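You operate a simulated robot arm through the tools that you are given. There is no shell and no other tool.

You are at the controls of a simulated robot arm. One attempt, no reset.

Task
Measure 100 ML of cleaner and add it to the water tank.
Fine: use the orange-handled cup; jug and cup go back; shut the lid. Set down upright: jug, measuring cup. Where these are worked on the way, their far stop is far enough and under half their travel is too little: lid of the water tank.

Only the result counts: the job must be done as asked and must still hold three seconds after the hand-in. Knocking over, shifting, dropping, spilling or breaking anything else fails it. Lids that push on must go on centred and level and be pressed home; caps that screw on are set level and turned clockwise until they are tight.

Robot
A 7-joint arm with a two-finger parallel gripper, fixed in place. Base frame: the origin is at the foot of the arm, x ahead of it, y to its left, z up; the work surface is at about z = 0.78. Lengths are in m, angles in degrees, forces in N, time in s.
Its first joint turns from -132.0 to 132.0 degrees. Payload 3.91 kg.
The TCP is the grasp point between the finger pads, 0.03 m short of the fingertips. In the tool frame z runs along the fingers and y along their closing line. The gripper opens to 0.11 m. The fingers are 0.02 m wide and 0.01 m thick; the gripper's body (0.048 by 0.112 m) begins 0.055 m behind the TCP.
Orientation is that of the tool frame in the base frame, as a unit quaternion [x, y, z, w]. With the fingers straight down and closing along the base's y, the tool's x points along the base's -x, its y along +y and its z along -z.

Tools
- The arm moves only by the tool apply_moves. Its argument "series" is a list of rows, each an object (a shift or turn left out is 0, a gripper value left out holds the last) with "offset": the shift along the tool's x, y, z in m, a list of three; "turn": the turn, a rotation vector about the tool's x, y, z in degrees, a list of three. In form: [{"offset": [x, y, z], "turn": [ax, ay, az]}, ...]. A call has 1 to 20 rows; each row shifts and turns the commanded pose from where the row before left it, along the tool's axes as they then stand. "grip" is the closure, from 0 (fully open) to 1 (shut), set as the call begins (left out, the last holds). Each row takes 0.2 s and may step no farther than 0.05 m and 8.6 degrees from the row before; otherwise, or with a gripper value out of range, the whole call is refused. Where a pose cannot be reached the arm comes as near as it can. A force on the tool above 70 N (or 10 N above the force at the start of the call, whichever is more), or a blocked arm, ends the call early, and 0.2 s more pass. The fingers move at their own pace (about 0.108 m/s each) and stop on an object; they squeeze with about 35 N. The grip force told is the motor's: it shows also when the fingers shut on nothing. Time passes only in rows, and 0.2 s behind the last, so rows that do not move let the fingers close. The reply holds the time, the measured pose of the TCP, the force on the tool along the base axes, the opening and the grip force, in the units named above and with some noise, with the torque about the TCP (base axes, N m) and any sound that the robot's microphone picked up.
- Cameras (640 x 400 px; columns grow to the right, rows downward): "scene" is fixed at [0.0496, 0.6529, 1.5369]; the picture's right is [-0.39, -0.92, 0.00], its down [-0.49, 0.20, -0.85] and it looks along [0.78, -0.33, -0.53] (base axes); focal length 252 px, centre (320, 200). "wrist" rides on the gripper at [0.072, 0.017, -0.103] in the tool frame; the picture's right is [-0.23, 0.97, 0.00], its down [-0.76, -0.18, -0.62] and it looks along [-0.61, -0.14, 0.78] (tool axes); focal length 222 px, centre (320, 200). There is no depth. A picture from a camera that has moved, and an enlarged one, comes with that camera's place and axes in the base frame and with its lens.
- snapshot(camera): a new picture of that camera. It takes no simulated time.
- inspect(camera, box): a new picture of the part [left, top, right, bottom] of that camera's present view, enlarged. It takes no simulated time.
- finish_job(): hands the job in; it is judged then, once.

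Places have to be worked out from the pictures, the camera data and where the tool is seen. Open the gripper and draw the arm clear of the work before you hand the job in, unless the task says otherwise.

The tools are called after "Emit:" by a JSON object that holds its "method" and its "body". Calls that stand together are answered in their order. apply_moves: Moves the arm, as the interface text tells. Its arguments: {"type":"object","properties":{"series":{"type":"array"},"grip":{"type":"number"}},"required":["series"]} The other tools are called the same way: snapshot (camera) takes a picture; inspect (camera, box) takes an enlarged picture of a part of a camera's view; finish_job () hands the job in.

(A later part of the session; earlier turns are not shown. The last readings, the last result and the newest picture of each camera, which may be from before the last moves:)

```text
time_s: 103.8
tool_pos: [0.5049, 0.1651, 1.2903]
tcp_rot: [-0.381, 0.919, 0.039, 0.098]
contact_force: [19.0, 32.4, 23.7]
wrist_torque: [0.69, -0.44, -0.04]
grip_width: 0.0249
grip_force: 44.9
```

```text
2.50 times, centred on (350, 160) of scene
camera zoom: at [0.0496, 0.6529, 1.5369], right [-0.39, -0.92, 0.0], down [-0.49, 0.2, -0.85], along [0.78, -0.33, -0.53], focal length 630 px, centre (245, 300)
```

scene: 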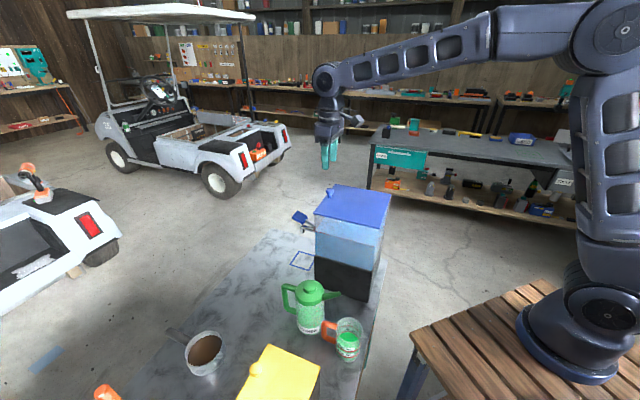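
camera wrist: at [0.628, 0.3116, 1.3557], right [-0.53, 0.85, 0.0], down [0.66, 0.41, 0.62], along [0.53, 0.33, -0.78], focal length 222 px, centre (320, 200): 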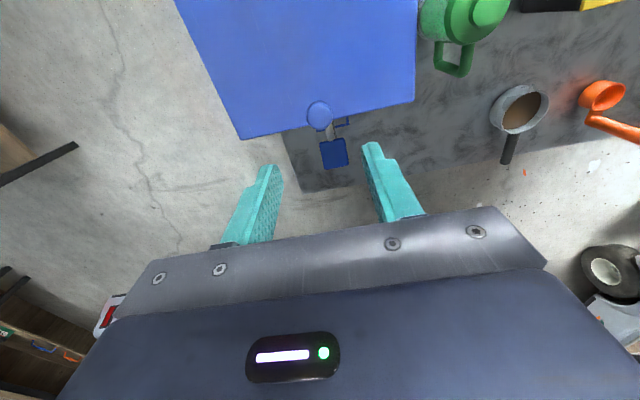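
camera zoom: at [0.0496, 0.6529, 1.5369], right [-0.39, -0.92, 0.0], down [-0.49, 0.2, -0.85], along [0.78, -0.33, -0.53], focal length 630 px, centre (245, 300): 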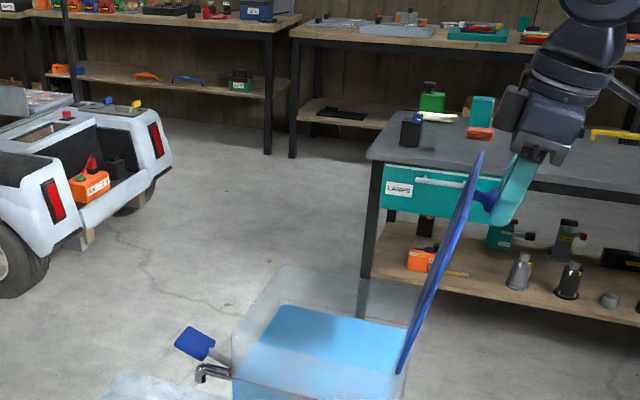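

The lid is at its stop. I release it, retract and head for the filled cup.

Emit:
{"method": "apply_moves", "body": {"series": [{"offset": [-0.003, 0, -0.0015]}]}}

Emit:
{"method": "apply_moves", "body": {"series": [{}, {}, {"offset": [0, 0, -0.03]}, {"offset": [0, 0, -0.045]}, {"offset": [0, 0, -0.045], "turn": [0, 6, 0]}, {"turn": [0, 6, 0]}, {"offset": [-0.01, 0.045, 0]}, {"offset": [-0.01, 0.045, 0]}, {"offset": [-0.01, 0.045, 0]}, {"offset": [-0.01, 0.045, 0]}, {"offset": [-0.02, 0.045, 0]}, {"offset": [-0.02, 0.04, 0]}, {}], "grip": 0.5}}

Emit:
{"method": "snapshot", "body": {"camera": "wrist"}}

Emit:
{"method": "snapshot", "body": {"camera": "scene"}}

```text
time_s: 104.2
tool_pos: [0.5053, 0.1659, 1.291]
tcp_rot: [-0.381, 0.919, 0.039, 0.095]
contact_force: [4.0, 19.3, 11.6]
wrist_torque: [-0.08, 0.34, -0.07]
grip_width: 0.0252
grip_force: 44.7
```

```text
time_s: 107.0
tool_pos: [0.3574, 0.3929, 1.4064]
tcp_rot: [-0.383, 0.924, -0.001, 0.0]
contact_force: [1.2, -0.8, 0.1]
wrist_torque: [-0.01, 0.02, -0.02]
grip_width: 0.055
grip_force: 0.1
```

```text
taken
camera wrist: at [0.2942, 0.3537, 1.5114], right [-0.53, 0.85, 0.0], down [0.66, 0.41, 0.62], along [0.53, 0.33, -0.78], focal length 222 px, centre (320, 200)
```

wrist: 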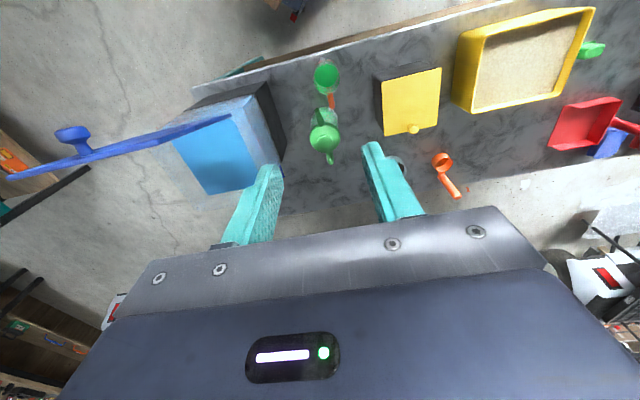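

```text
taken
```

scene: 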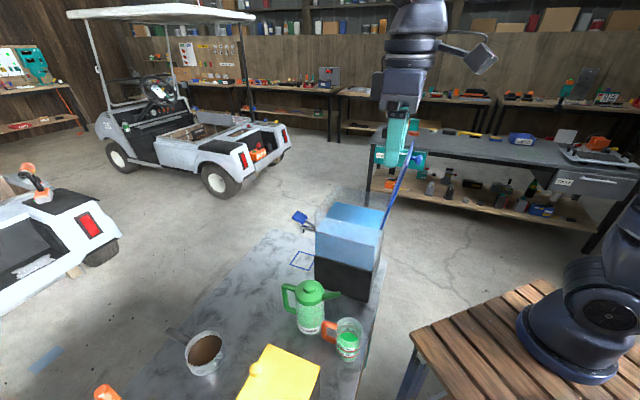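

The lid holds at its stop. I move above the cup and check its exact position.

Emit:
{"method": "apply_moves", "body": {"series": [{"offset": [-0.0433, 0.0085, 0]}, {"offset": [0, 0, 0.045]}, {"offset": [0, 0, 0.045]}, {"offset": [0, 0, 0.045]}, {"offset": [0, 0, 0.045]}, {"offset": [0, 0, 0.045]}, {"offset": [0, 0, 0.045]}, {"offset": [0, 0, 0.045]}, {"offset": [0, 0, 0.03]}, {}], "grip": 0.1}}

Emit:
{"method": "inspect", "body": {"camera": "wrist", "box": [220, 20, 420, 180]}}

Emit:
{"method": "inspect", "body": {"camera": "scene", "box": [300, 250, 400, 370]}}

```text
time_s: 109.2
tool_pos: [0.3818, 0.4277, 1.062]
tcp_rot: [-0.383, 0.924, -0.001, 0.001]
contact_force: [-0.1, 0.7, 0.3]
wrist_torque: [0.01, -0.01, -0.01]
grip_width: 0.0991
grip_force: 0.1
```

```text
2.50 times, centred on (320, 100) of wrist
camera zoom: at [0.3198, 0.3881, 1.1657], right [-0.53, 0.85, 0.0], down [0.66, 0.41, 0.62], along [0.53, 0.33, -0.78], focal length 555 px, centre (320, 450)
```

zoom: 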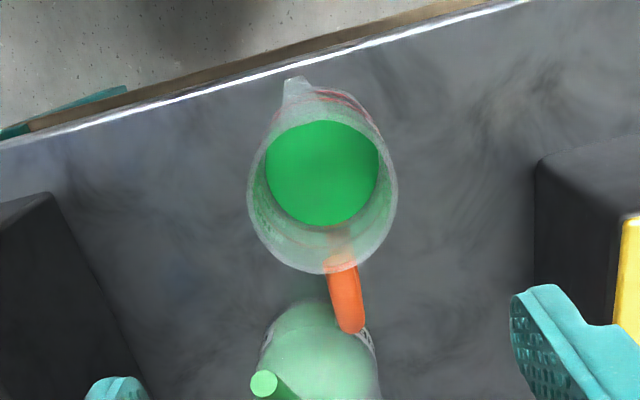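

```text
3.33 times, centred on (350, 310) of scene
camera zoom: at [0.0496, 0.6529, 1.5369], right [-0.39, -0.92, 0.0], down [-0.49, 0.2, -0.85], along [0.78, -0.33, -0.53], focal length 841 px, centre (220, -167)
```

zoom: 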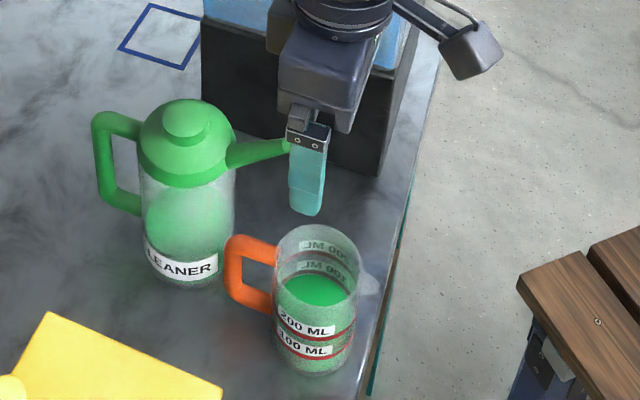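

The cup is at about (0.379, 0.428), upright with the level unchanged. I lower around it and grip.

Emit:
{"method": "apply_moves", "body": {"series": [{"offset": [0.0014, 0.0012, 0.03]}, {"offset": [0, 0, 0.04]}, {"offset": [0, 0, 0.04]}, {"offset": [0, 0, 0.04]}, {"offset": [0, 0, 0.03]}, {"offset": [0, 0, 0.02]}, {"offset": [0, 0, 0.01]}, {}]}}

Emit:
{"method": "snapshot", "body": {"camera": "wrist"}}

Emit:
{"method": "inspect", "body": {"camera": "scene", "box": [300, 250, 400, 370]}}

```text
time_s: 111.0
tool_pos: [0.3806, 0.4281, 0.8538]
tcp_rot: [-0.383, 0.924, -0.001, 0.001]
contact_force: [0.8, 0.1, 0.1]
wrist_torque: [0.02, -0.04, 0.0]
grip_width: 0.099
grip_force: 0.1
```

```text
taken
camera wrist: at [0.3179, 0.3884, 0.9575], right [-0.53, 0.85, 0.0], down [0.66, 0.41, 0.62], along [0.53, 0.33, -0.78], focal length 222 px, centre (320, 200)
```

wrist: 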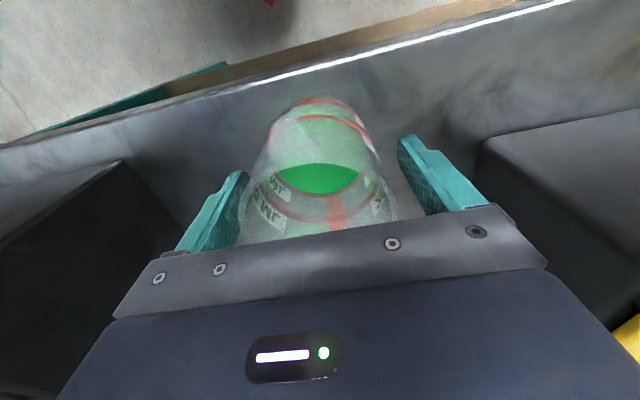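

```text
3.33 times, centred on (350, 310) of scene
camera zoom: at [0.0496, 0.6529, 1.5369], right [-0.39, -0.92, 0.0], down [-0.49, 0.2, -0.85], along [0.78, -0.33, -0.53], focal length 841 px, centre (220, -167)
```

zoom: 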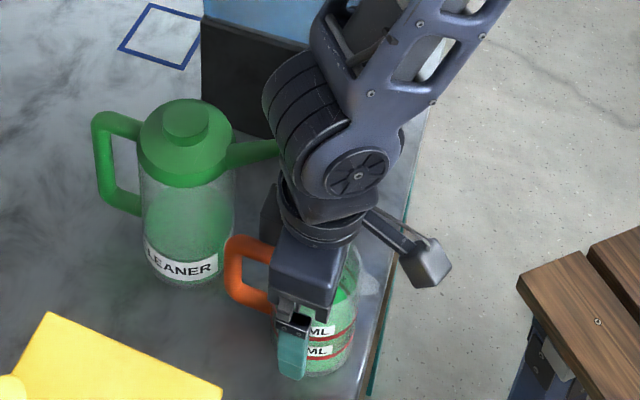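

I lower the last 8 mm slowly (this spot was reachable before), then close.

Emit:
{"method": "apply_moves", "body": {"series": [{"offset": [0, 0, 0.003]}, {"offset": [0, 0, 0.003]}, {"offset": [0, 0, 0.002]}]}}

Emit:
{"method": "apply_moves", "body": {"series": [{}, {}, {}, {}], "grip": 1.0}}

```text
time_s: 111.8
tool_pos: [0.3798, 0.4282, 0.8457]
tcp_rot: [-0.383, 0.924, -0.001, 0.0]
contact_force: [0.0, 0.0, 0.3]
wrist_torque: [0.02, 0.01, -0.03]
grip_width: 0.0988
grip_force: 0.0
```

```text
time_s: 112.8
tool_pos: [0.3816, 0.4281, 0.8458]
tcp_rot: [-0.382, 0.924, -0.001, 0.0]
contact_force: [0.6, 1.1, 1.0]
wrist_torque: [0.09, 0.08, -0.01]
grip_width: 0.0708
grip_force: 34.9
```

Gripped at 70.8 mm. I lift very gently and check that the cup follows.

Emit:
{"method": "apply_moves", "body": {"series": [{"offset": [0, 0, -0.002]}, {"offset": [0, 0, -0.003]}, {"offset": [0, 0, -0.004]}, {"offset": [0, 0, -0.004]}, {}]}}

Emit:
{"method": "inspect", "body": {"camera": "scene", "box": [300, 250, 400, 370]}}

Emit:
{"method": "snapshot", "body": {"camera": "wrist"}}

```text
time_s: 114.0
tool_pos: [0.3803, 0.4281, 0.8582]
tcp_rot: [-0.382, 0.924, -0.001, 0.0]
contact_force: [-0.6, -0.1, -1.8]
wrist_torque: [0.04, -0.01, -0.02]
grip_width: 0.0707
grip_force: 35.4
```

```text
3.33 times, centred on (350, 310) of scene
camera zoom: at [0.0496, 0.6529, 1.5369], right [-0.39, -0.92, 0.0], down [-0.49, 0.2, -0.85], along [0.78, -0.33, -0.53], focal length 841 px, centre (220, -167)
```

zoom: 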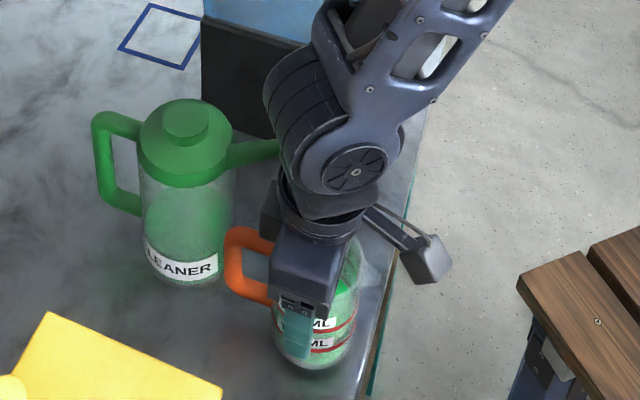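

```text
taken
camera wrist: at [0.3178, 0.3887, 0.9623], right [-0.53, 0.85, 0.0], down [0.66, 0.41, 0.62], along [0.53, 0.33, -0.78], focal length 222 px, centre (320, 200)
```

wrist: 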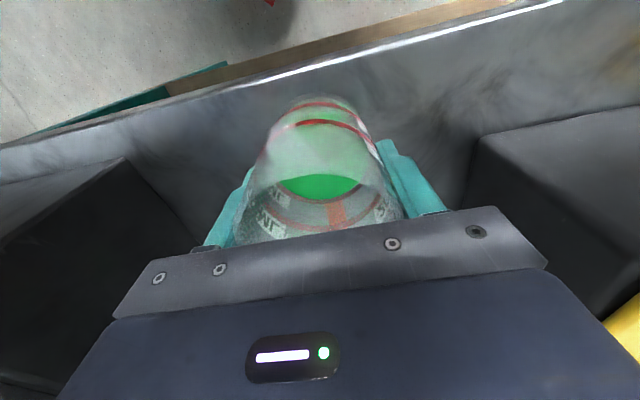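

The cup and liquid (about 1.8 N) are lifting securely. I raise slowly, drifting slightly away from the jug's spout.

Emit:
{"method": "apply_moves", "body": {"series": [{"offset": [0, 0.001, -0.004]}, {"offset": [0, 0.002, -0.006]}, {"offset": [0, 0.002, -0.008]}, {"offset": [0, 0.002, -0.01]}, {"offset": [0, 0.002, -0.012]}, {"offset": [0, 0.001, -0.013]}, {"offset": [0, 0.001, -0.014]}, {"offset": [0, 0, -0.015]}, {"offset": [0, 0, -0.015]}, {"offset": [0, 0, -0.015]}, {"offset": [0, 0, -0.015]}, {"offset": [0, 0, -0.015]}, {"offset": [0, 0, -0.015]}, {"offset": [0, 0, -0.015]}, {"offset": [0, 0, -0.015]}, {"offset": [0, 0, -0.015]}, {"offset": [0, 0, -0.014]}, {"offset": [0, 0, -0.012]}, {"offset": [0, 0, -0.008]}, {"offset": [0, 0, -0.004]}]}}

Emit:
{"method": "snapshot", "body": {"camera": "wrist"}}

Emit:
{"method": "snapshot", "body": {"camera": "scene"}}

```text
time_s: 118.2
tool_pos: [0.3729, 0.4358, 1.1001]
tcp_rot: [-0.382, 0.924, -0.001, 0.001]
contact_force: [0.4, 0.3, -1.9]
wrist_torque: [-0.05, 0.03, 0.03]
grip_width: 0.071
grip_force: 35.5
```

```text
taken
camera wrist: at [0.3102, 0.3968, 1.2025], right [-0.53, 0.85, 0.0], down [0.66, 0.41, 0.62], along [0.53, 0.33, -0.78], focal length 222 px, centre (320, 200)
```

wrist: 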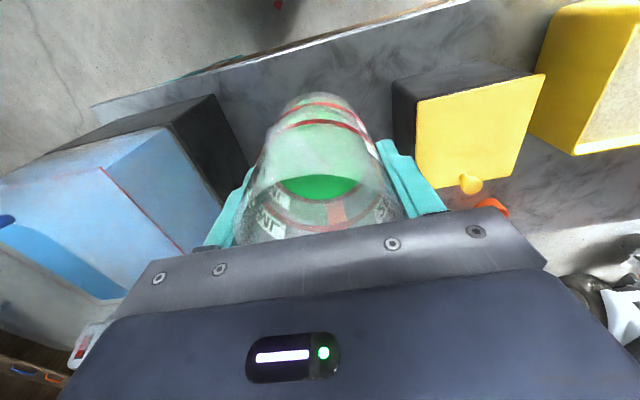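

```text
taken
```

scene: 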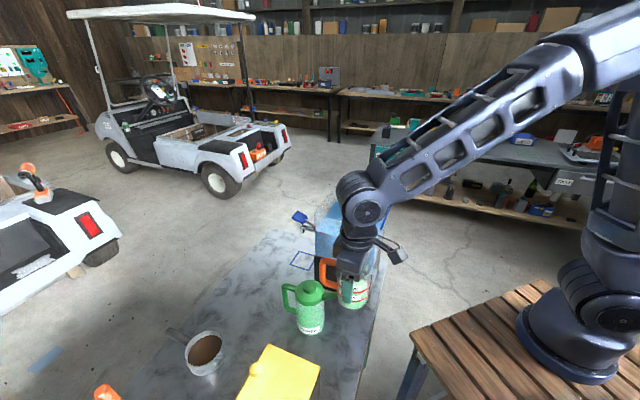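

Stable. I move outward and up above the tank's rim height, slowly.

Emit:
{"method": "apply_moves", "body": {"series": [{"offset": [-0.002, 0, -0.004]}, {"offset": [-0.004, 0, -0.008]}, {"offset": [-0.006, 0, -0.012]}, {"offset": [-0.006, 0, -0.013]}, {"offset": [-0.006, 0, -0.014]}, {"offset": [-0.006, 0, -0.014]}, {"offset": [-0.006, 0, -0.014]}, {"offset": [-0.006, 0, -0.014]}, {"offset": [-0.006, 0, -0.014]}, {"offset": [-0.006, 0, -0.014]}, {"offset": [-0.006, 0, -0.014]}, {"offset": [-0.006, 0, -0.013]}, {"offset": [-0.006, 0, -0.012]}, {"offset": [-0.004, 0, -0.01]}, {"offset": [-0.003, 0, -0.006]}, {"offset": [-0.001, 0, -0.004]}]}}

Emit:
{"method": "apply_moves", "body": {"series": [{"turn": [0, 0, 2]}, {"turn": [0, 0, 4]}, {"turn": [0, 0, 5]}, {"turn": [0, 0, 5]}, {"turn": [0, 0, 5]}, {"turn": [0, 0, 5]}, {"turn": [0, 0, 5]}, {"turn": [0, 0, 5]}, {"turn": [0, 0, 5]}, {"turn": [0, 0, 4]}]}}

Emit:
{"method": "snapshot", "body": {"camera": "scene"}}

Emit:
{"method": "snapshot", "body": {"camera": "wrist"}}

```text
time_s: 121.6
tool_pos: [0.4296, 0.493, 1.2783]
tcp_rot: [-0.382, 0.924, -0.001, -0.001]
contact_force: [0.1, -0.2, -0.7]
wrist_torque: [0.01, -0.01, -0.03]
grip_width: 0.0708
grip_force: 35.4
```

```text
time_s: 123.8
tool_pos: [0.4292, 0.4933, 1.2775]
tcp_rot: [0.001, 1.0, 0.0, 0.0]
contact_force: [0.8, -0.3, -2.5]
wrist_torque: [-0.02, 0.03, 0.01]
grip_width: 0.071
grip_force: 35.1
```

```text
taken
```

scene: 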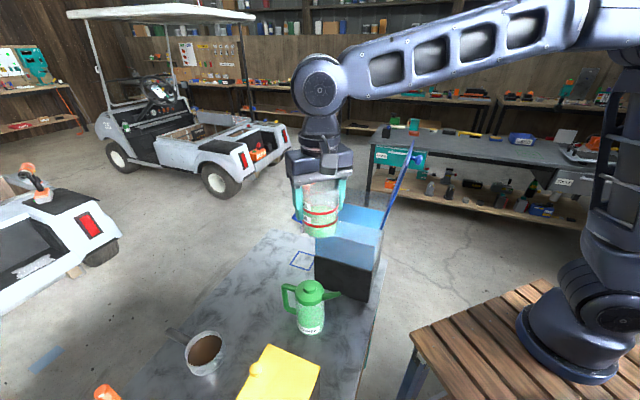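

```text
taken
camera wrist: at [0.3568, 0.5099, 1.3821], right [0.23, 0.97, 0.0], down [0.76, -0.18, 0.62], along [0.61, -0.14, -0.78], focal length 222 px, centre (320, 200)
```

wrist: 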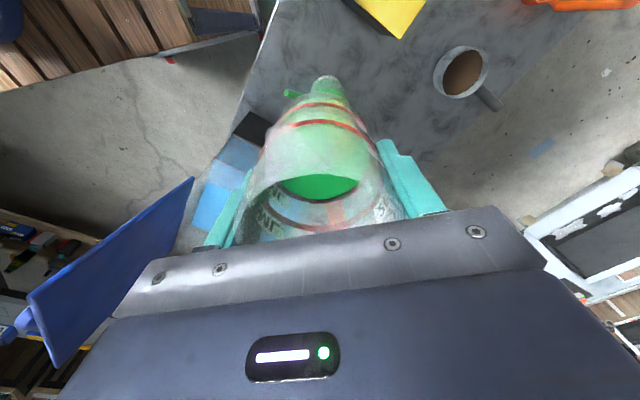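

Everything tracks. I continue the yaw to point the pouring lip to the left (heading 135°).

Emit:
{"method": "apply_moves", "body": {"series": [{"turn": [0, 0, 2]}, {"turn": [0, 0, 4]}, {"turn": [0, 0, 5]}, {"turn": [0, 0, 5]}, {"turn": [0, 0, 5]}, {"turn": [0, 0, 5]}, {"turn": [0, 0, 5]}, {"turn": [0, 0, 5]}, {"turn": [0, 0, 5]}, {"turn": [0, 0, 4]}]}}

Emit:
{"method": "snapshot", "body": {"camera": "scene"}}

```text
time_s: 126.0
tool_pos: [0.4296, 0.4933, 1.278]
tcp_rot: [0.382, 0.924, 0.0, 0.0]
contact_force: [-0.8, 0.5, -0.4]
wrist_torque: [0.03, -0.02, 0.0]
grip_width: 0.0709
grip_force: 34.8
```

```text
taken
```

scene: 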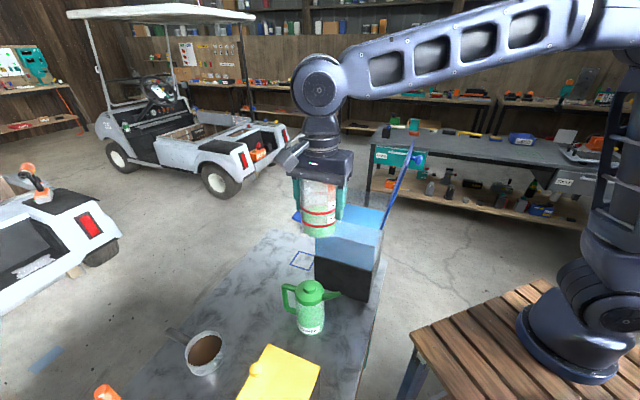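

Heading is 135° and the cup is steady. I carry it over the tank opening.

Emit:
{"method": "apply_moves", "body": {"series": [{"offset": [-0.0051, 0.0005, 0]}, {"offset": [-0.0102, 0.001, 0]}, {"offset": [-0.0136, 0.0012, 0]}, {"offset": [-0.017, 0.0015, 0]}, {"offset": [-0.017, 0.0015, 0]}, {"offset": [-0.017, 0.0015, 0]}, {"offset": [-0.017, 0.0015, 0]}, {"offset": [-0.017, 0.0015, 0]}, {"offset": [-0.017, 0.0015, 0]}, {"offset": [-0.017, 0.0015, 0]}, {"offset": [-0.017, 0.0015, 0]}, {"offset": [-0.017, 0.0015, 0]}, {"offset": [-0.017, 0.0015, 0]}, {"offset": [-0.017, 0.0015, 0]}, {"offset": [-0.017, 0.0015, 0]}, {"offset": [-0.017, 0.0015, 0]}, {"offset": [-0.017, 0.0015, 0]}, {"offset": [-0.0136, 0.0012, 0]}, {"offset": [-0.0102, 0.001, 0]}, {"offset": [-0.0051, 0.0005, 0]}]}}

Emit:
{"method": "snapshot", "body": {"camera": "scene"}}

Emit:
{"method": "snapshot", "body": {"camera": "wrist"}}

```text
time_s: 130.2
tool_pos: [0.6565, 0.3026, 1.2786]
tcp_rot: [0.383, 0.924, -0.001, 0.0]
contact_force: [0.4, 0.0, -0.9]
wrist_torque: [0.01, 0.01, 0.0]
grip_width: 0.0708
grip_force: 35.5
```

```text
taken
```

scene: 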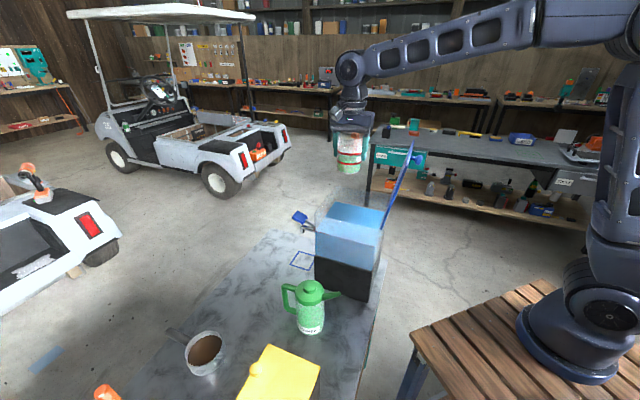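

```text
taken
camera wrist: at [0.6179, 0.3655, 1.3825], right [0.85, 0.53, 0.0], down [0.41, -0.66, 0.62], along [0.33, -0.53, -0.78], focal length 222 px, centre (320, 200)
```

wrist: 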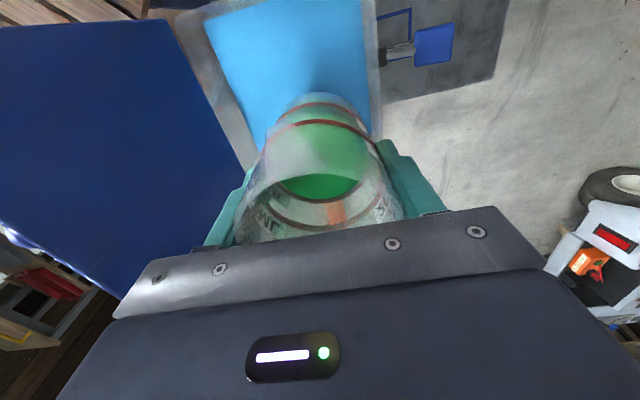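

The cup hangs over the tank opening (the wrist view shows water below it). I shift 2.5 cm right to centre the lip, then begin tilting slowly, checking at about 45°.

Emit:
{"method": "apply_moves", "body": {"series": [{"offset": [-0.005, 0, 0]}, {"offset": [-0.01, 0, 0]}, {"offset": [-0.007, 0, 0]}, {"offset": [-0.003, 0, 0]}, {"turn": [0, -2, 0]}, {"turn": [0, -4, 0]}, {"turn": [0, -4, 0]}, {"turn": [0, -4, 0]}, {"turn": [0, -4, 0]}, {"turn": [0, -4, 0]}, {"turn": [0, -4, 0]}, {"turn": [0, -4, 0]}, {"turn": [0, -4, 0]}, {"turn": [0, -4, 0]}, {"turn": [0, -2, 0]}]}}

Emit:
{"method": "snapshot", "body": {"camera": "scene"}}

Emit:
{"method": "snapshot", "body": {"camera": "wrist"}}

```text
time_s: 133.4
tool_pos: [0.6741, 0.285, 1.2787]
tcp_rot: [0.359, 0.868, -0.131, 0.317]
contact_force: [0.2, -0.6, -2.1]
wrist_torque: [0.04, 0.0, 0.04]
grip_width: 0.0711
grip_force: 35.7
```

```text
taken
```

scene: 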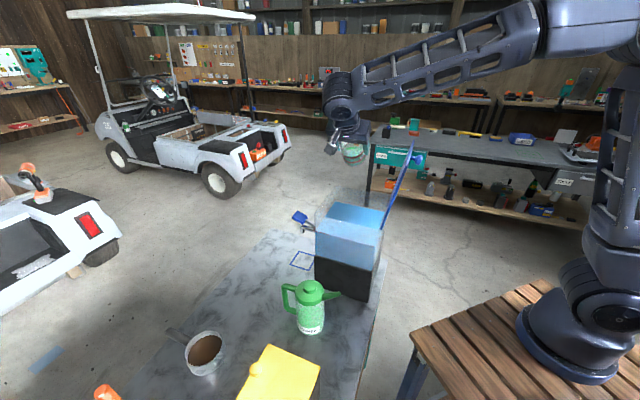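

```text
taken
camera wrist: at [0.6006, 0.3831, 1.3112], right [0.81, 0.57, 0.15], down [0.0, -0.25, 0.97], along [0.59, -0.78, -0.21], focal length 222 px, centre (320, 200)
```

wrist: 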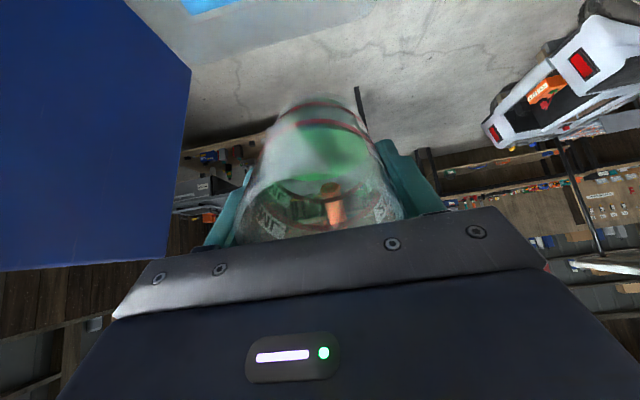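

Tracking is good at 40° and the lip is well within the opening. I tilt on to about 64°.

Emit:
{"method": "apply_moves", "body": {"series": [{"turn": [0, -3, 0]}, {"turn": [0, -4, 0]}, {"turn": [0, -4, 0]}, {"turn": [0, -4, 0]}, {"turn": [0, -4, 0]}, {"turn": [0, -3, 0]}, {"turn": [0, -2, 0]}]}}

Emit:
{"method": "inspect", "body": {"camera": "scene", "box": [290, 60, 450, 240]}}

```text
time_s: 135.0
tool_pos: [0.6744, 0.2849, 1.2796]
tcp_rot: [0.325, 0.783, -0.204, 0.49]
contact_force: [0.3, -0.3, -0.6]
wrist_torque: [-0.02, 0.01, 0.0]
grip_width: 0.0709
grip_force: 35.2
```

```text
2.22 times, centred on (370, 150) of scene
camera zoom: at [0.0496, 0.6529, 1.5369], right [-0.39, -0.92, 0.0], down [-0.49, 0.2, -0.85], along [0.78, -0.33, -0.53], focal length 560 px, centre (209, 311)
```

zoom: 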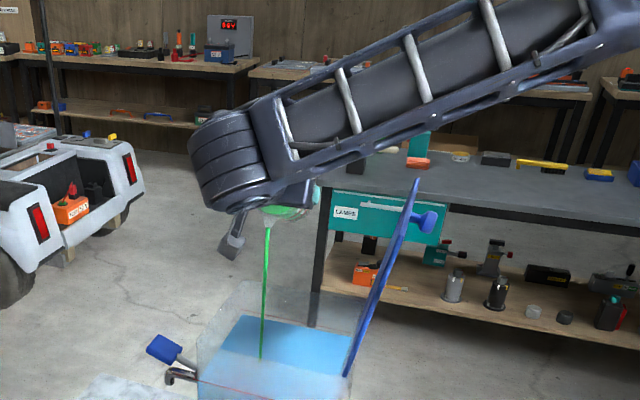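

The cleaner is streaming into the tank. I continue tilting slowly.

Emit:
{"method": "apply_moves", "body": {"series": [{"turn": [0, -2, 0]}, {}, {"turn": [0, -2, 0]}, {}, {"turn": [0, -2, 0]}, {}, {"turn": [0, -2, 0]}, {}, {"turn": [0, -2, 0]}, {}, {"turn": [0, -2, 0]}, {}]}}

Emit:
{"method": "inspect", "body": {"camera": "scene", "box": [290, 60, 450, 240]}}

```text
time_s: 137.6
tool_pos: [0.6739, 0.2848, 1.2793]
tcp_rot: [0.302, 0.728, -0.236, 0.569]
contact_force: [-0.3, -0.1, 0.1]
wrist_torque: [0.0, -0.02, -0.01]
grip_width: 0.0706
grip_force: 34.4
```

```text
2.22 times, centred on (370, 150) of scene
camera zoom: at [0.0496, 0.6529, 1.5369], right [-0.39, -0.92, 0.0], down [-0.49, 0.2, -0.85], along [0.78, -0.33, -0.53], focal length 560 px, centre (209, 311)
```

zoom: 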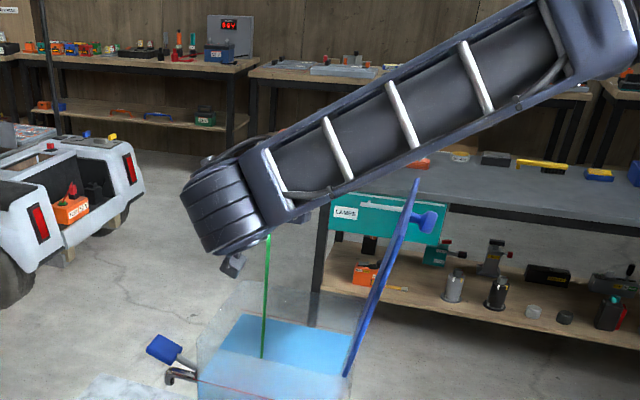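

Pouring cleanly. The forearm is getting lower near the lid's edge, so I raise the hand 5 cm before tilting further.

Emit:
{"method": "apply_moves", "body": {"series": [{"offset": [-0.005, 0, -0.0012]}, {"offset": [-0.0097, 0, -0.0024]}, {"offset": [-0.0097, 0, -0.0024]}, {"offset": [-0.0097, 0, -0.0024]}, {"offset": [-0.0097, 0, -0.0024]}, {"offset": [-0.005, 0, -0.0012]}, {"turn": [0, -2, 0]}, {}, {"turn": [0, -2, 0]}, {}, {"turn": [0, -2, 0]}, {}, {"turn": [0, -2, 0]}, {}]}}

Emit:
{"method": "inspect", "body": {"camera": "scene", "box": [290, 60, 450, 240]}}

Emit:
{"method": "snapshot", "body": {"camera": "wrist"}}

```text
time_s: 140.6
tool_pos: [0.6745, 0.2854, 1.3288]
tcp_rot: [0.284, 0.687, -0.255, 0.619]
contact_force: [-0.5, 0.4, -1.7]
wrist_torque: [-0.03, 0.01, -0.01]
grip_width: 0.071
grip_force: 35.1
```

```text
2.22 times, centred on (370, 150) of scene
camera zoom: at [0.0496, 0.6529, 1.5369], right [-0.39, -0.92, 0.0], down [-0.49, 0.2, -0.85], along [0.78, -0.33, -0.53], focal length 560 px, centre (209, 311)
```

zoom: 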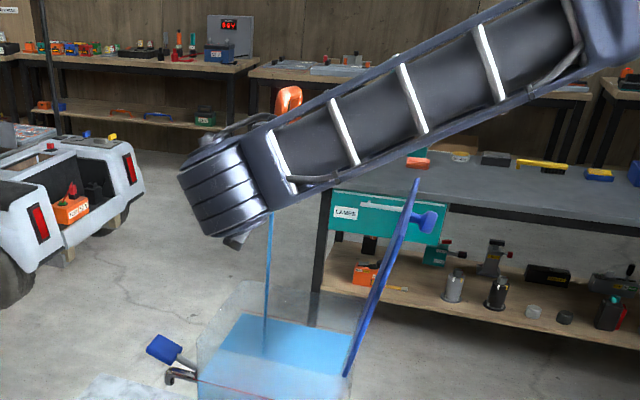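

```text
taken
camera wrist: at [0.609, 0.3746, 1.2682], right [0.7, 0.67, 0.23], down [-0.51, 0.26, 0.82], along [0.49, -0.69, 0.52], focal length 222 px, centre (320, 200)
```

wrist: 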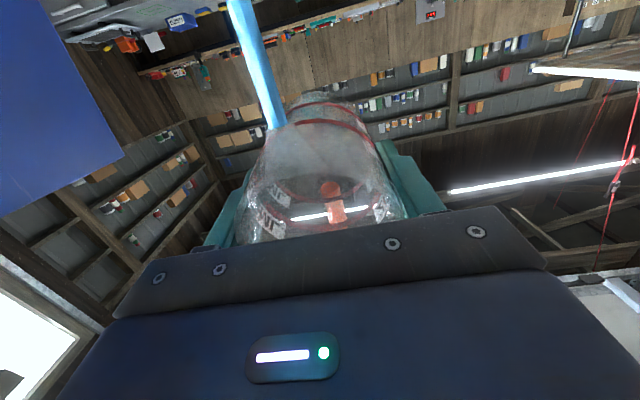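

The stream is nearly finished. I keep tilting past horizontal to drain the cup completely.

Emit:
{"method": "apply_moves", "body": {"series": [{"turn": [0, -2, 0]}, {}, {"turn": [0, -3, 0]}, {}, {"turn": [0, -3, 0]}, {}, {"turn": [0, -3, 0]}, {"turn": [0, -3, 0]}, {"turn": [0, -3, 0]}, {"turn": [0, -3, 0]}, {}, {}, {}]}}

Emit:
{"method": "snapshot", "body": {"camera": "scene"}}

Emit:
{"method": "snapshot", "body": {"camera": "wrist"}}

```text
time_s: 143.4
tool_pos: [0.6742, 0.2844, 1.3295]
tcp_rot: [0.235, 0.568, -0.302, 0.729]
contact_force: [-0.3, 0.2, -0.7]
wrist_torque: [-0.02, 0.0, 0.0]
grip_width: 0.071
grip_force: 34.8
```

```text
taken
```

scene: 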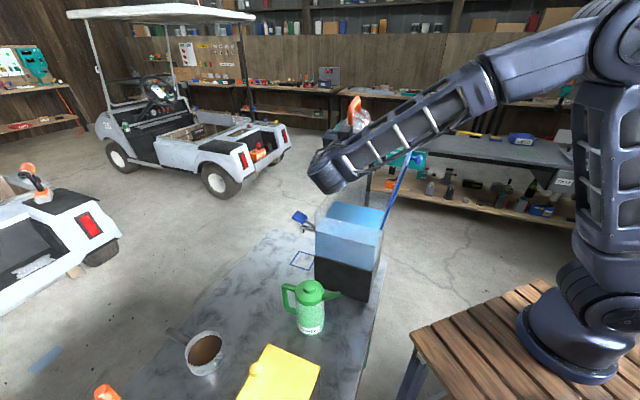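

```text
taken
camera wrist: at [0.6285, 0.3551, 1.2339], right [0.65, 0.73, 0.22], down [-0.68, 0.43, 0.59], along [0.33, -0.53, 0.78], focal length 222 px, centre (320, 200)
```

wrist: 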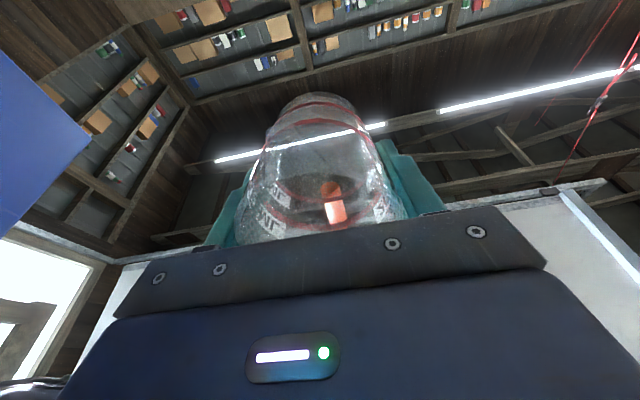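

The cup looks empty. I hold a few degrees further for a second to let the last drops out and check the lid clearance.

Emit:
{"method": "apply_moves", "body": {"series": [{"turn": [0, -3, 0]}, {"turn": [0, -3, 0]}, {}, {}, {}, {}]}}

Emit:
{"method": "inspect", "body": {"camera": "scene", "box": [290, 60, 450, 240]}}

Emit:
{"method": "inspect", "body": {"camera": "wrist", "box": [220, 80, 420, 250]}}

```text
time_s: 144.8
tool_pos: [0.6749, 0.2853, 1.3288]
tcp_rot: [0.219, 0.529, -0.314, 0.757]
contact_force: [0.6, 0.1, -1.3]
wrist_torque: [-0.02, 0.0, 0.01]
grip_width: 0.0709
grip_force: 34.7
```

```text
2.22 times, centred on (370, 150) of scene
camera zoom: at [0.0496, 0.6529, 1.5369], right [-0.39, -0.92, 0.0], down [-0.49, 0.2, -0.85], along [0.78, -0.33, -0.53], focal length 560 px, centre (209, 311)
```

zoom: 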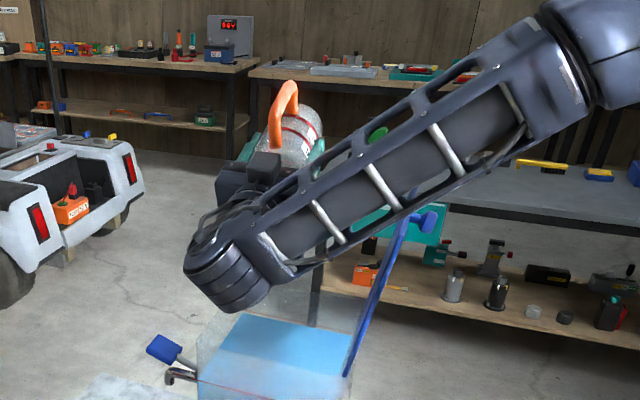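

```text
2.35 times, centred on (320, 165) of wrist
camera zoom: at [0.636, 0.3478, 1.2258], right [0.63, 0.74, 0.21], down [-0.72, 0.47, 0.5], along [0.27, -0.47, 0.84], focal length 523 px, centre (320, 282)
```

zoom: 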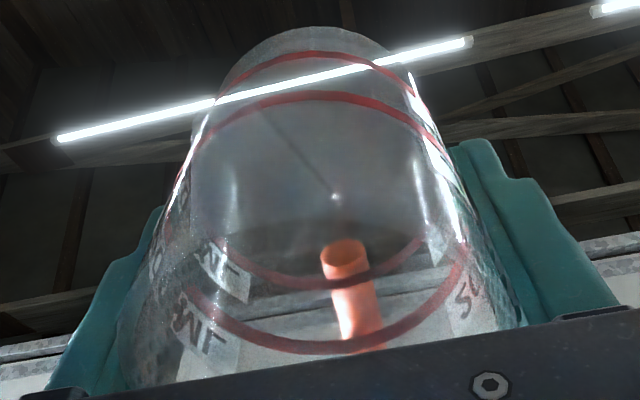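

The cup is empty and the lid hasn't moved. I bring the cup back upright.

Emit:
{"method": "apply_moves", "body": {"series": [{"turn": [0, 3, 0]}, {"turn": [0, 5, 0]}, {"turn": [0, 6, 0]}, {"turn": [0, 6, 0]}, {"turn": [0, 6, 0]}, {"turn": [0, 6, 0]}, {"turn": [0, 6, 0]}, {"turn": [0, 6, 0]}, {"turn": [0, 6, 0]}, {"turn": [0, 6, 0]}, {"turn": [0, 6, 0]}, {"turn": [0, 6, 0]}, {"turn": [0, 6, 0]}, {"turn": [0, 6, 0]}, {"turn": [0, 6, 0]}, {"turn": [0, 6, 0]}, {"turn": [0, 6, 0]}, {"turn": [0, 6, 0]}, {"turn": [0, 4, 0]}, {"turn": [0, 2, 0]}]}}

Emit:
{"method": "snapshot", "body": {"camera": "scene"}}

```text
time_s: 149.0
tool_pos: [0.6748, 0.2846, 1.3291]
tcp_rot: [0.383, 0.924, -0.001, -0.001]
contact_force: [0.2, -0.1, 0.0]
wrist_torque: [-0.01, 0.0, 0.01]
grip_width: 0.0709
grip_force: 35.1
```

```text
taken
```

scene: 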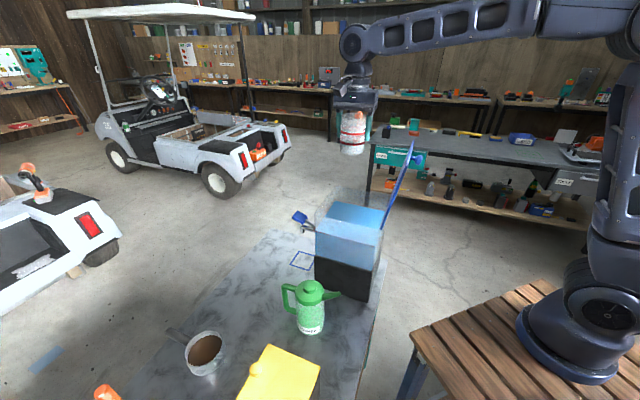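

Upright again. I carry the empty cup back to the left of the tank and undo the yaw.

Emit:
{"method": "apply_moves", "body": {"series": [{"offset": [0.006, -0.0005, 0]}, {"offset": [0.012, -0.001, 0]}, {"offset": [0.018, -0.0015, 0]}, {"offset": [0.02, -0.0016, 0]}, {"offset": [0.02, -0.0016, 0]}, {"offset": [0.02, -0.0016, 0]}, {"offset": [0.02, -0.0016, 0]}, {"offset": [0.02, -0.0016, 0]}, {"offset": [0.02, -0.0016, 0.005]}, {"offset": [0.02, -0.0016, 0.005]}, {"offset": [0.02, -0.0016, 0.005]}, {"offset": [0.02, -0.0016, 0.005]}, {"offset": [0.02, -0.0016, 0.005]}, {"offset": [0.02, -0.0016, 0.005]}, {"offset": [0.02, -0.0016, 0.005]}, {"offset": [0.018, -0.0015, 0.005]}, {"offset": [0.016, -0.001, 0.005]}, {"offset": [0.01, -0.001, 0.005]}, {"offset": [0.005, -0.0005, 0]}]}}

Emit:
{"method": "apply_moves", "body": {"series": [{"turn": [0, 0, -3]}, {"turn": [0, 0, -5]}, {"turn": [0, 0, -6]}, {"turn": [0, 0, -6]}, {"turn": [0, 0, -6]}, {"turn": [0, 0, -6]}, {"turn": [0, 0, -6]}, {"turn": [0, 0, -6]}, {"turn": [0, 0, -6]}, {"turn": [0, 0, -6]}, {"turn": [0, 0, -6]}, {"turn": [0, 0, -6]}, {"turn": [0, 0, -6]}, {"turn": [0, 0, -6]}, {"turn": [0, 0, -5]}, {"turn": [0, 0, -3]}, {"turn": [0, 0, -2]}]}}

Emit:
{"method": "snapshot", "body": {"camera": "scene"}}

Emit:
{"method": "snapshot", "body": {"camera": "wrist"}}

```text
time_s: 153.0
tool_pos: [0.4256, 0.4962, 1.2789]
tcp_rot: [0.382, 0.924, 0.0, 0.0]
contact_force: [0.4, -0.7, -0.8]
wrist_torque: [0.0, 0.04, -0.01]
grip_width: 0.0711
grip_force: 35.1
```

```text
time_s: 156.6
tool_pos: [0.4258, 0.4969, 1.2788]
tcp_rot: [-0.384, 0.923, 0.0, 0.001]
contact_force: [0.0, -0.4, 0.3]
wrist_torque: [0.01, 0.02, -0.03]
grip_width: 0.0712
grip_force: 35.1
```

```text
taken
```

scene: 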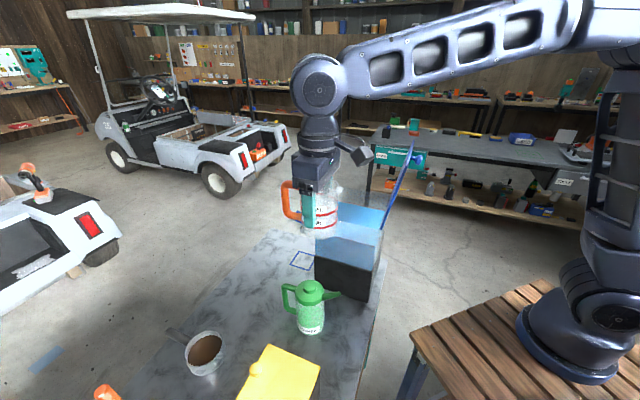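

```text
taken
camera wrist: at [0.3634, 0.4567, 1.3826], right [-0.53, 0.85, 0.0], down [0.66, 0.41, 0.62], along [0.53, 0.33, -0.78], focal length 222 px, centre (320, 200)
```

wrist: 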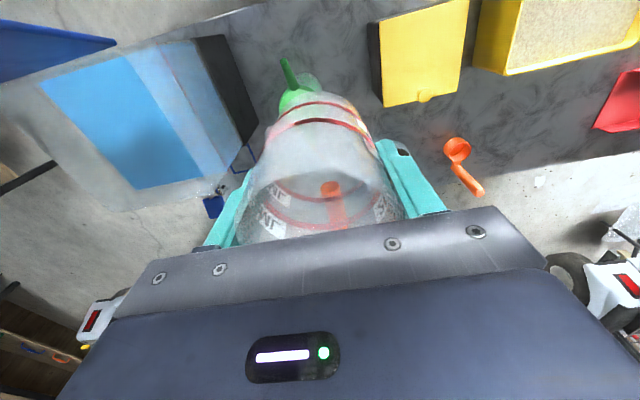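

The cup's home spot can't be reached past the open lid. I set the cup down again at the near spot, shut the lid, and then return it.

Emit:
{"method": "apply_moves", "body": {"series": [{"offset": [0.003, 0, 0.005]}, {"offset": [0.005, -0.0005, 0.01]}, {"offset": [0.0065, -0.0005, 0.015]}, {"offset": [0.0065, -0.0005, 0.016]}, {"offset": [0.0065, -0.0005, 0.016]}, {"offset": [0.0065, -0.0005, 0.016]}, {"offset": [0.0065, -0.0005, 0.016]}, {"offset": [0.0065, -0.0005, 0.016]}, {"offset": [0.0065, -0.0005, 0.016]}, {"offset": [0.0065, -0.0005, 0.016]}, {"offset": [0.0065, -0.0005, 0.014]}, {"offset": [0.0065, -0.0005, 0.012]}, {"offset": [0.005, -0.0004, 0.007]}, {"offset": [0.002, 0, 0.004]}]}}

Emit:
{"method": "apply_moves", "body": {"series": [{"offset": [0, 0, 0.006]}, {"offset": [0, 0, 0.012]}, {"offset": [0, 0, 0.016]}, {"offset": [0, 0, 0.018]}, {"offset": [0, 0, 0.018]}, {"offset": [0, 0, 0.018]}, {"offset": [0, 0, 0.018]}, {"offset": [0, 0, 0.018]}, {"offset": [0, 0, 0.018]}, {"offset": [0, -0.001, 0.018]}, {"offset": [0, -0.002, 0.018]}, {"offset": [0, -0.002, 0.016]}, {"offset": [0, -0.002, 0.014]}, {"offset": [0, -0.002, 0.01]}, {"offset": [0, -0.001, 0.006]}, {"offset": [0, -0.001, 0.004]}, {}]}}

Emit:
{"method": "inspect", "body": {"camera": "scene", "box": [300, 250, 400, 370]}}

```text
time_s: 159.6
tool_pos: [0.3755, 0.4349, 1.0994]
tcp_rot: [-0.383, 0.924, -0.002, 0.0]
contact_force: [-0.2, 0.8, -1.5]
wrist_torque: [-0.01, 0.02, 0.04]
grip_width: 0.0707
grip_force: 34.9
```

```text
time_s: 163.2
tool_pos: [0.3821, 0.4269, 0.8709]
tcp_rot: [-0.383, 0.924, -0.001, 0.0]
contact_force: [-0.5, -0.3, -0.1]
wrist_torque: [0.0, 0.02, 0.02]
grip_width: 0.0707
grip_force: 34.8
```

```text
3.33 times, centred on (350, 310) of scene
camera zoom: at [0.0496, 0.6529, 1.5369], right [-0.39, -0.92, 0.0], down [-0.49, 0.2, -0.85], along [0.78, -0.33, -0.53], focal length 841 px, centre (220, -167)
```

zoom: 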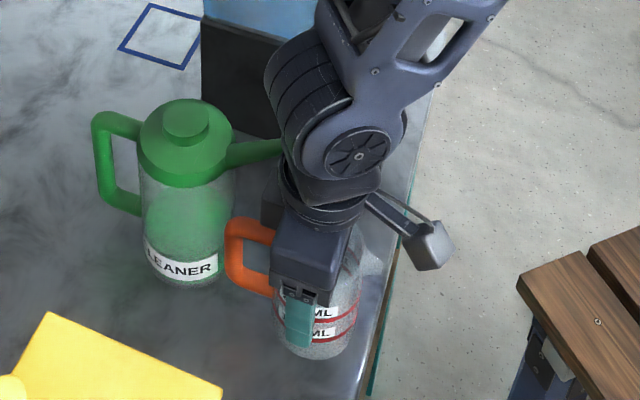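

Emit:
{"method": "apply_moves", "body": {"series": [{"offset": [0, 0, 0.007]}, {"offset": [0, 0, 0.006]}, {"offset": [0, 0, 0.005]}, {"offset": [0, 0, 0.003]}, {"offset": [0, 0, 0.002]}, {}]}}

Emit:
{"method": "apply_moves", "body": {"series": [{"offset": [0, 0, 0.001]}, {}]}}

```text
time_s: 164.6
tool_pos: [0.381, 0.4268, 0.8495]
tcp_rot: [-0.382, 0.924, 0.0, 0.0]
contact_force: [0.3, -0.4, -0.8]
wrist_torque: [-0.03, 0.0, -0.02]
grip_width: 0.0709
grip_force: 34.7
```

```text
time_s: 165.2
tool_pos: [0.3805, 0.428, 0.8478]
tcp_rot: [-0.382, 0.924, -0.001, 0.001]
contact_force: [-0.3, 0.0, -1.0]
wrist_torque: [0.0, -0.02, 0.0]
grip_width: 0.0709
grip_force: 35.0
```

Emit:
{"method": "apply_moves", "body": {"series": [{"offset": [0, 0, 0.001]}, {}]}}

Emit:
{"method": "apply_moves", "body": {"series": [{"offset": [0, 0, 0.001]}, {}]}}

```text
time_s: 165.8
tool_pos: [0.3816, 0.4272, 0.8471]
tcp_rot: [-0.383, 0.924, -0.001, 0.0]
contact_force: [-0.5, -2.2, 11.6]
wrist_torque: [0.02, -0.04, -0.02]
grip_width: 0.0709
grip_force: 35.0
```

```text
time_s: 166.4
tool_pos: [0.381, 0.4272, 0.8455]
tcp_rot: [-0.383, 0.924, 0.001, 0.0]
contact_force: [2.0, -1.5, 22.1]
wrist_torque: [-0.07, -0.27, -0.03]
grip_width: 0.0707
grip_force: 35.2
```

The cup is firmly on the table. I release it and rise straight up.

Emit:
{"method": "apply_moves", "body": {"series": [{"offset": [0, 0, -0.001]}, {}, {}], "grip": 0.15}}

Emit:
{"method": "apply_moves", "body": {"series": [{"offset": [0, 0, -0.01]}, {"offset": [0, 0, -0.02]}, {"offset": [0, 0, -0.03]}, {"offset": [0, 0, -0.04]}, {"offset": [0, 0, -0.04]}, {"offset": [0, 0, -0.045]}, {"offset": [0, 0, -0.045]}, {"offset": [0, 0, -0.045]}, {"offset": [0, 0, -0.045]}, {"offset": [0, 0, -0.045]}, {"offset": [0, 0, -0.045]}, {"offset": [0, 0, -0.045]}, {"offset": [0, 0, -0.045]}, {"offset": [0, 0, -0.04]}]}}

Emit:
{"method": "snapshot", "body": {"camera": "scene"}}

Emit:
{"method": "inspect", "body": {"camera": "scene", "box": [340, 110, 460, 250]}}

```text
time_s: 167.2
tool_pos: [0.3829, 0.4264, 0.8472]
tcp_rot: [-0.383, 0.924, -0.001, 0.001]
contact_force: [-0.5, 0.4, 0.0]
wrist_torque: [0.05, -0.02, -0.02]
grip_width: 0.0936
grip_force: 0.0
```

```text
time_s: 170.2
tool_pos: [0.3838, 0.4258, 1.3867]
tcp_rot: [-0.382, 0.924, -0.001, 0.001]
contact_force: [0.6, 0.2, -0.3]
wrist_torque: [-0.03, 0.01, 0.02]
grip_width: 0.0932
grip_force: 0.2
```

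```text
taken
```

scene: 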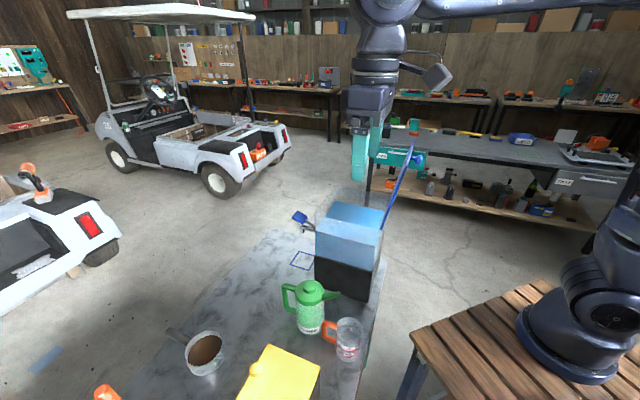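

```text
2.86 times, centred on (400, 180) of scene
camera zoom: at [0.0496, 0.6529, 1.5369], right [-0.39, -0.92, 0.0], down [-0.49, 0.2, -0.85], along [0.78, -0.33, -0.53], focal length 721 px, centre (91, 257)
```

zoom: 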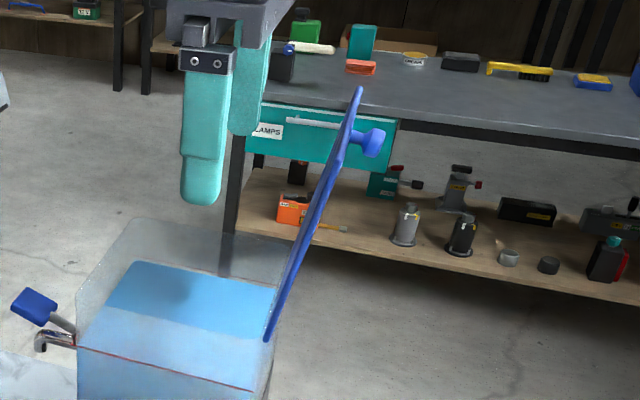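

The lid still rests at its stop, with the knob near (0.512, 0.172, 1.279). I go above it with a 10° tilt.

Emit:
{"method": "apply_moves", "body": {"series": [{"offset": [0.0151, -0.0386, -0.001]}, {"offset": [0.0151, -0.0386, -0.001]}, {"offset": [0.0151, -0.0386, -0.001]}, {"offset": [0.0151, -0.0386, -0.001]}, {"offset": [0.0151, -0.0386, 0]}, {"offset": [0.0151, -0.0386, 0]}, {"offset": [0.0151, -0.0386, 0]}, {"turn": [0, -5, 0]}, {"turn": [0, -5, 0]}, {}], "grip": 0.5}}

Emit:
{"method": "snapshot", "body": {"camera": "wrist"}}

Emit:
{"method": "inspect", "body": {"camera": "scene", "box": [340, 90, 460, 230]}}

```text
time_s: 172.4
tool_pos: [0.4976, 0.161, 1.39]
tcp_rot: [-0.381, 0.92, 0.033, 0.081]
contact_force: [-0.1, -1.4, -0.4]
wrist_torque: [-0.01, 0.0, 0.02]
grip_width: 0.055
grip_force: 0.0
```

```text
taken
camera wrist: at [0.4234, 0.1102, 1.4806], right [-0.53, 0.85, 0.04], down [0.58, 0.33, 0.75], along [0.62, 0.42, -0.66], focal length 222 px, centre (320, 200)
```

wrist: 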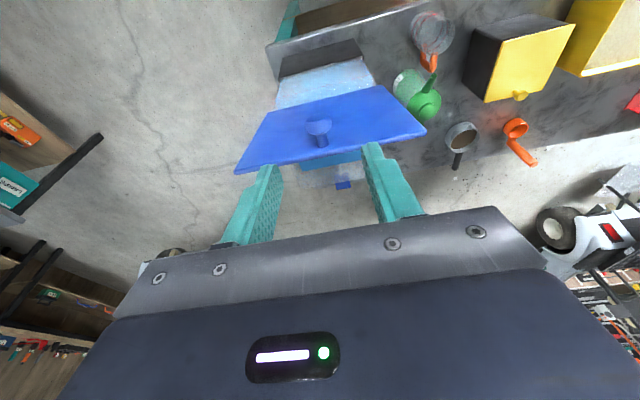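

```text
2.86 times, centred on (400, 160) of scene
camera zoom: at [0.0496, 0.6529, 1.5369], right [-0.39, -0.92, 0.0], down [-0.49, 0.2, -0.85], along [0.78, -0.33, -0.53], focal length 721 px, centre (91, 314)
```

zoom: 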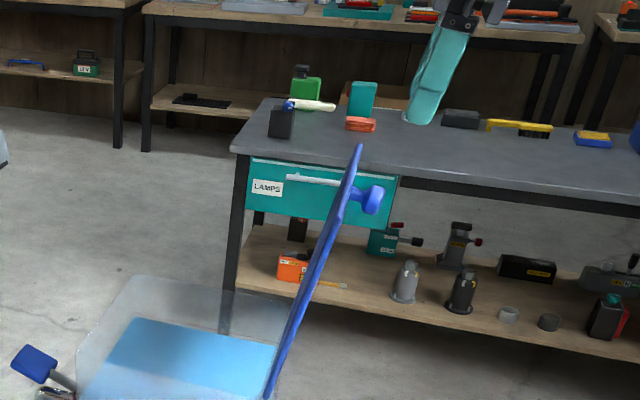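

The knob lies on the fingers' line within a few millimetres. I descend, close and check the grip.

Emit:
{"method": "apply_moves", "body": {"series": [{"offset": [-0.002, -0.002, 0.04]}, {"offset": [-0.001, 0, 0.04]}, {"offset": [-0.001, 0, 0.019]}]}}

Emit:
{"method": "apply_moves", "body": {"series": [{}, {}, {}], "grip": 1.0}}

Emit:
{"method": "inspect", "body": {"camera": "scene", "box": [340, 90, 460, 230]}}

```text
time_s: 173.2
tool_pos: [0.5149, 0.1746, 1.2945]
tcp_rot: [-0.381, 0.92, 0.033, 0.081]
contact_force: [-0.2, -0.9, 0.3]
wrist_torque: [-0.02, -0.01, 0.01]
grip_width: 0.0548
grip_force: 0.0
```

```text
time_s: 174.0
tool_pos: [0.5149, 0.1743, 1.2943]
tcp_rot: [-0.381, 0.92, 0.033, 0.081]
contact_force: [0.4, 2.0, -6.0]
wrist_torque: [0.07, 0.06, -0.47]
grip_width: 0.0249
grip_force: 45.1
```

```text
2.86 times, centred on (400, 160) of scene
camera zoom: at [0.0496, 0.6529, 1.5369], right [-0.39, -0.92, 0.0], down [-0.49, 0.2, -0.85], along [0.78, -0.33, -0.53], focal length 721 px, centre (91, 314)
```

zoom: 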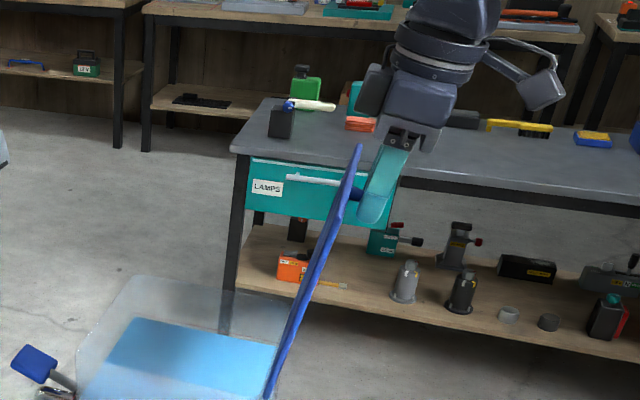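

The knob is gripped at about 101°. I close the lid along the reversed arc.

Emit:
{"method": "apply_moves", "body": {"series": [{"offset": [-0.0208, 0, -0.0018], "turn": [0, 5, 0]}, {"offset": [-0.0176, 0, -0.0015], "turn": [0, 5, 0]}, {"offset": [-0.0263, 0, -0.0017]}, {"offset": [-0.0262, 0, 0.0021]}, {"offset": [-0.0257, 0, 0.0056]}, {"offset": [-0.0247, 0, 0.0092]}, {"offset": [-0.0232, 0, 0.0125]}]}}

Emit:
{"method": "apply_moves", "body": {"series": [{"offset": [-0.0211, 0, 0.0156]}, {"offset": [-0.0189, 0, 0.0184]}, {"offset": [-0.016, 0, 0.0208]}, {"offset": [-0.013, 0, 0.0229]}, {"offset": [-0.0097, 0, 0.0245]}]}}

Emit:
{"method": "inspect", "body": {"camera": "scene", "box": [270, 130, 410, 240]}}

```text
time_s: 175.6
tool_pos: [0.6314, 0.2904, 1.274]
tcp_rot: [-0.383, 0.924, -0.001, 0.001]
contact_force: [-5.6, -8.0, -14.8]
wrist_torque: [0.2, 0.36, 0.22]
grip_width: 0.0252
grip_force: 45.1
```

```text
time_s: 176.8
tool_pos: [0.6863, 0.345, 1.1731]
tcp_rot: [-0.382, 0.924, 0.0, 0.002]
contact_force: [-6.7, -1.0, 0.1]
wrist_torque: [0.08, 0.71, 0.1]
grip_width: 0.0253
grip_force: 45.2
```

```text
3.64 times, centred on (340, 185) of scene
camera zoom: at [0.0496, 0.6529, 1.5369], right [-0.39, -0.92, 0.0], down [-0.49, 0.2, -0.85], along [0.78, -0.33, -0.53], focal length 917 px, centre (247, 254)
```

zoom: 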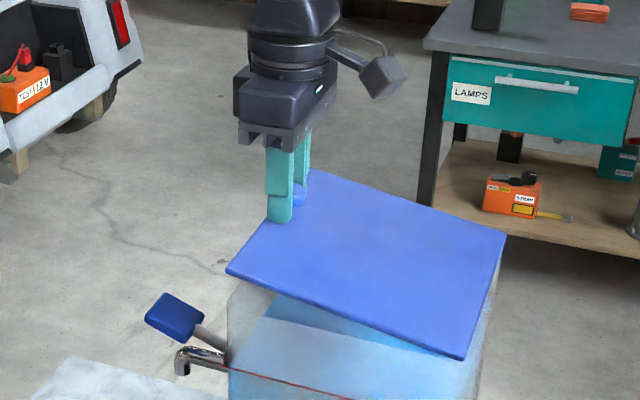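

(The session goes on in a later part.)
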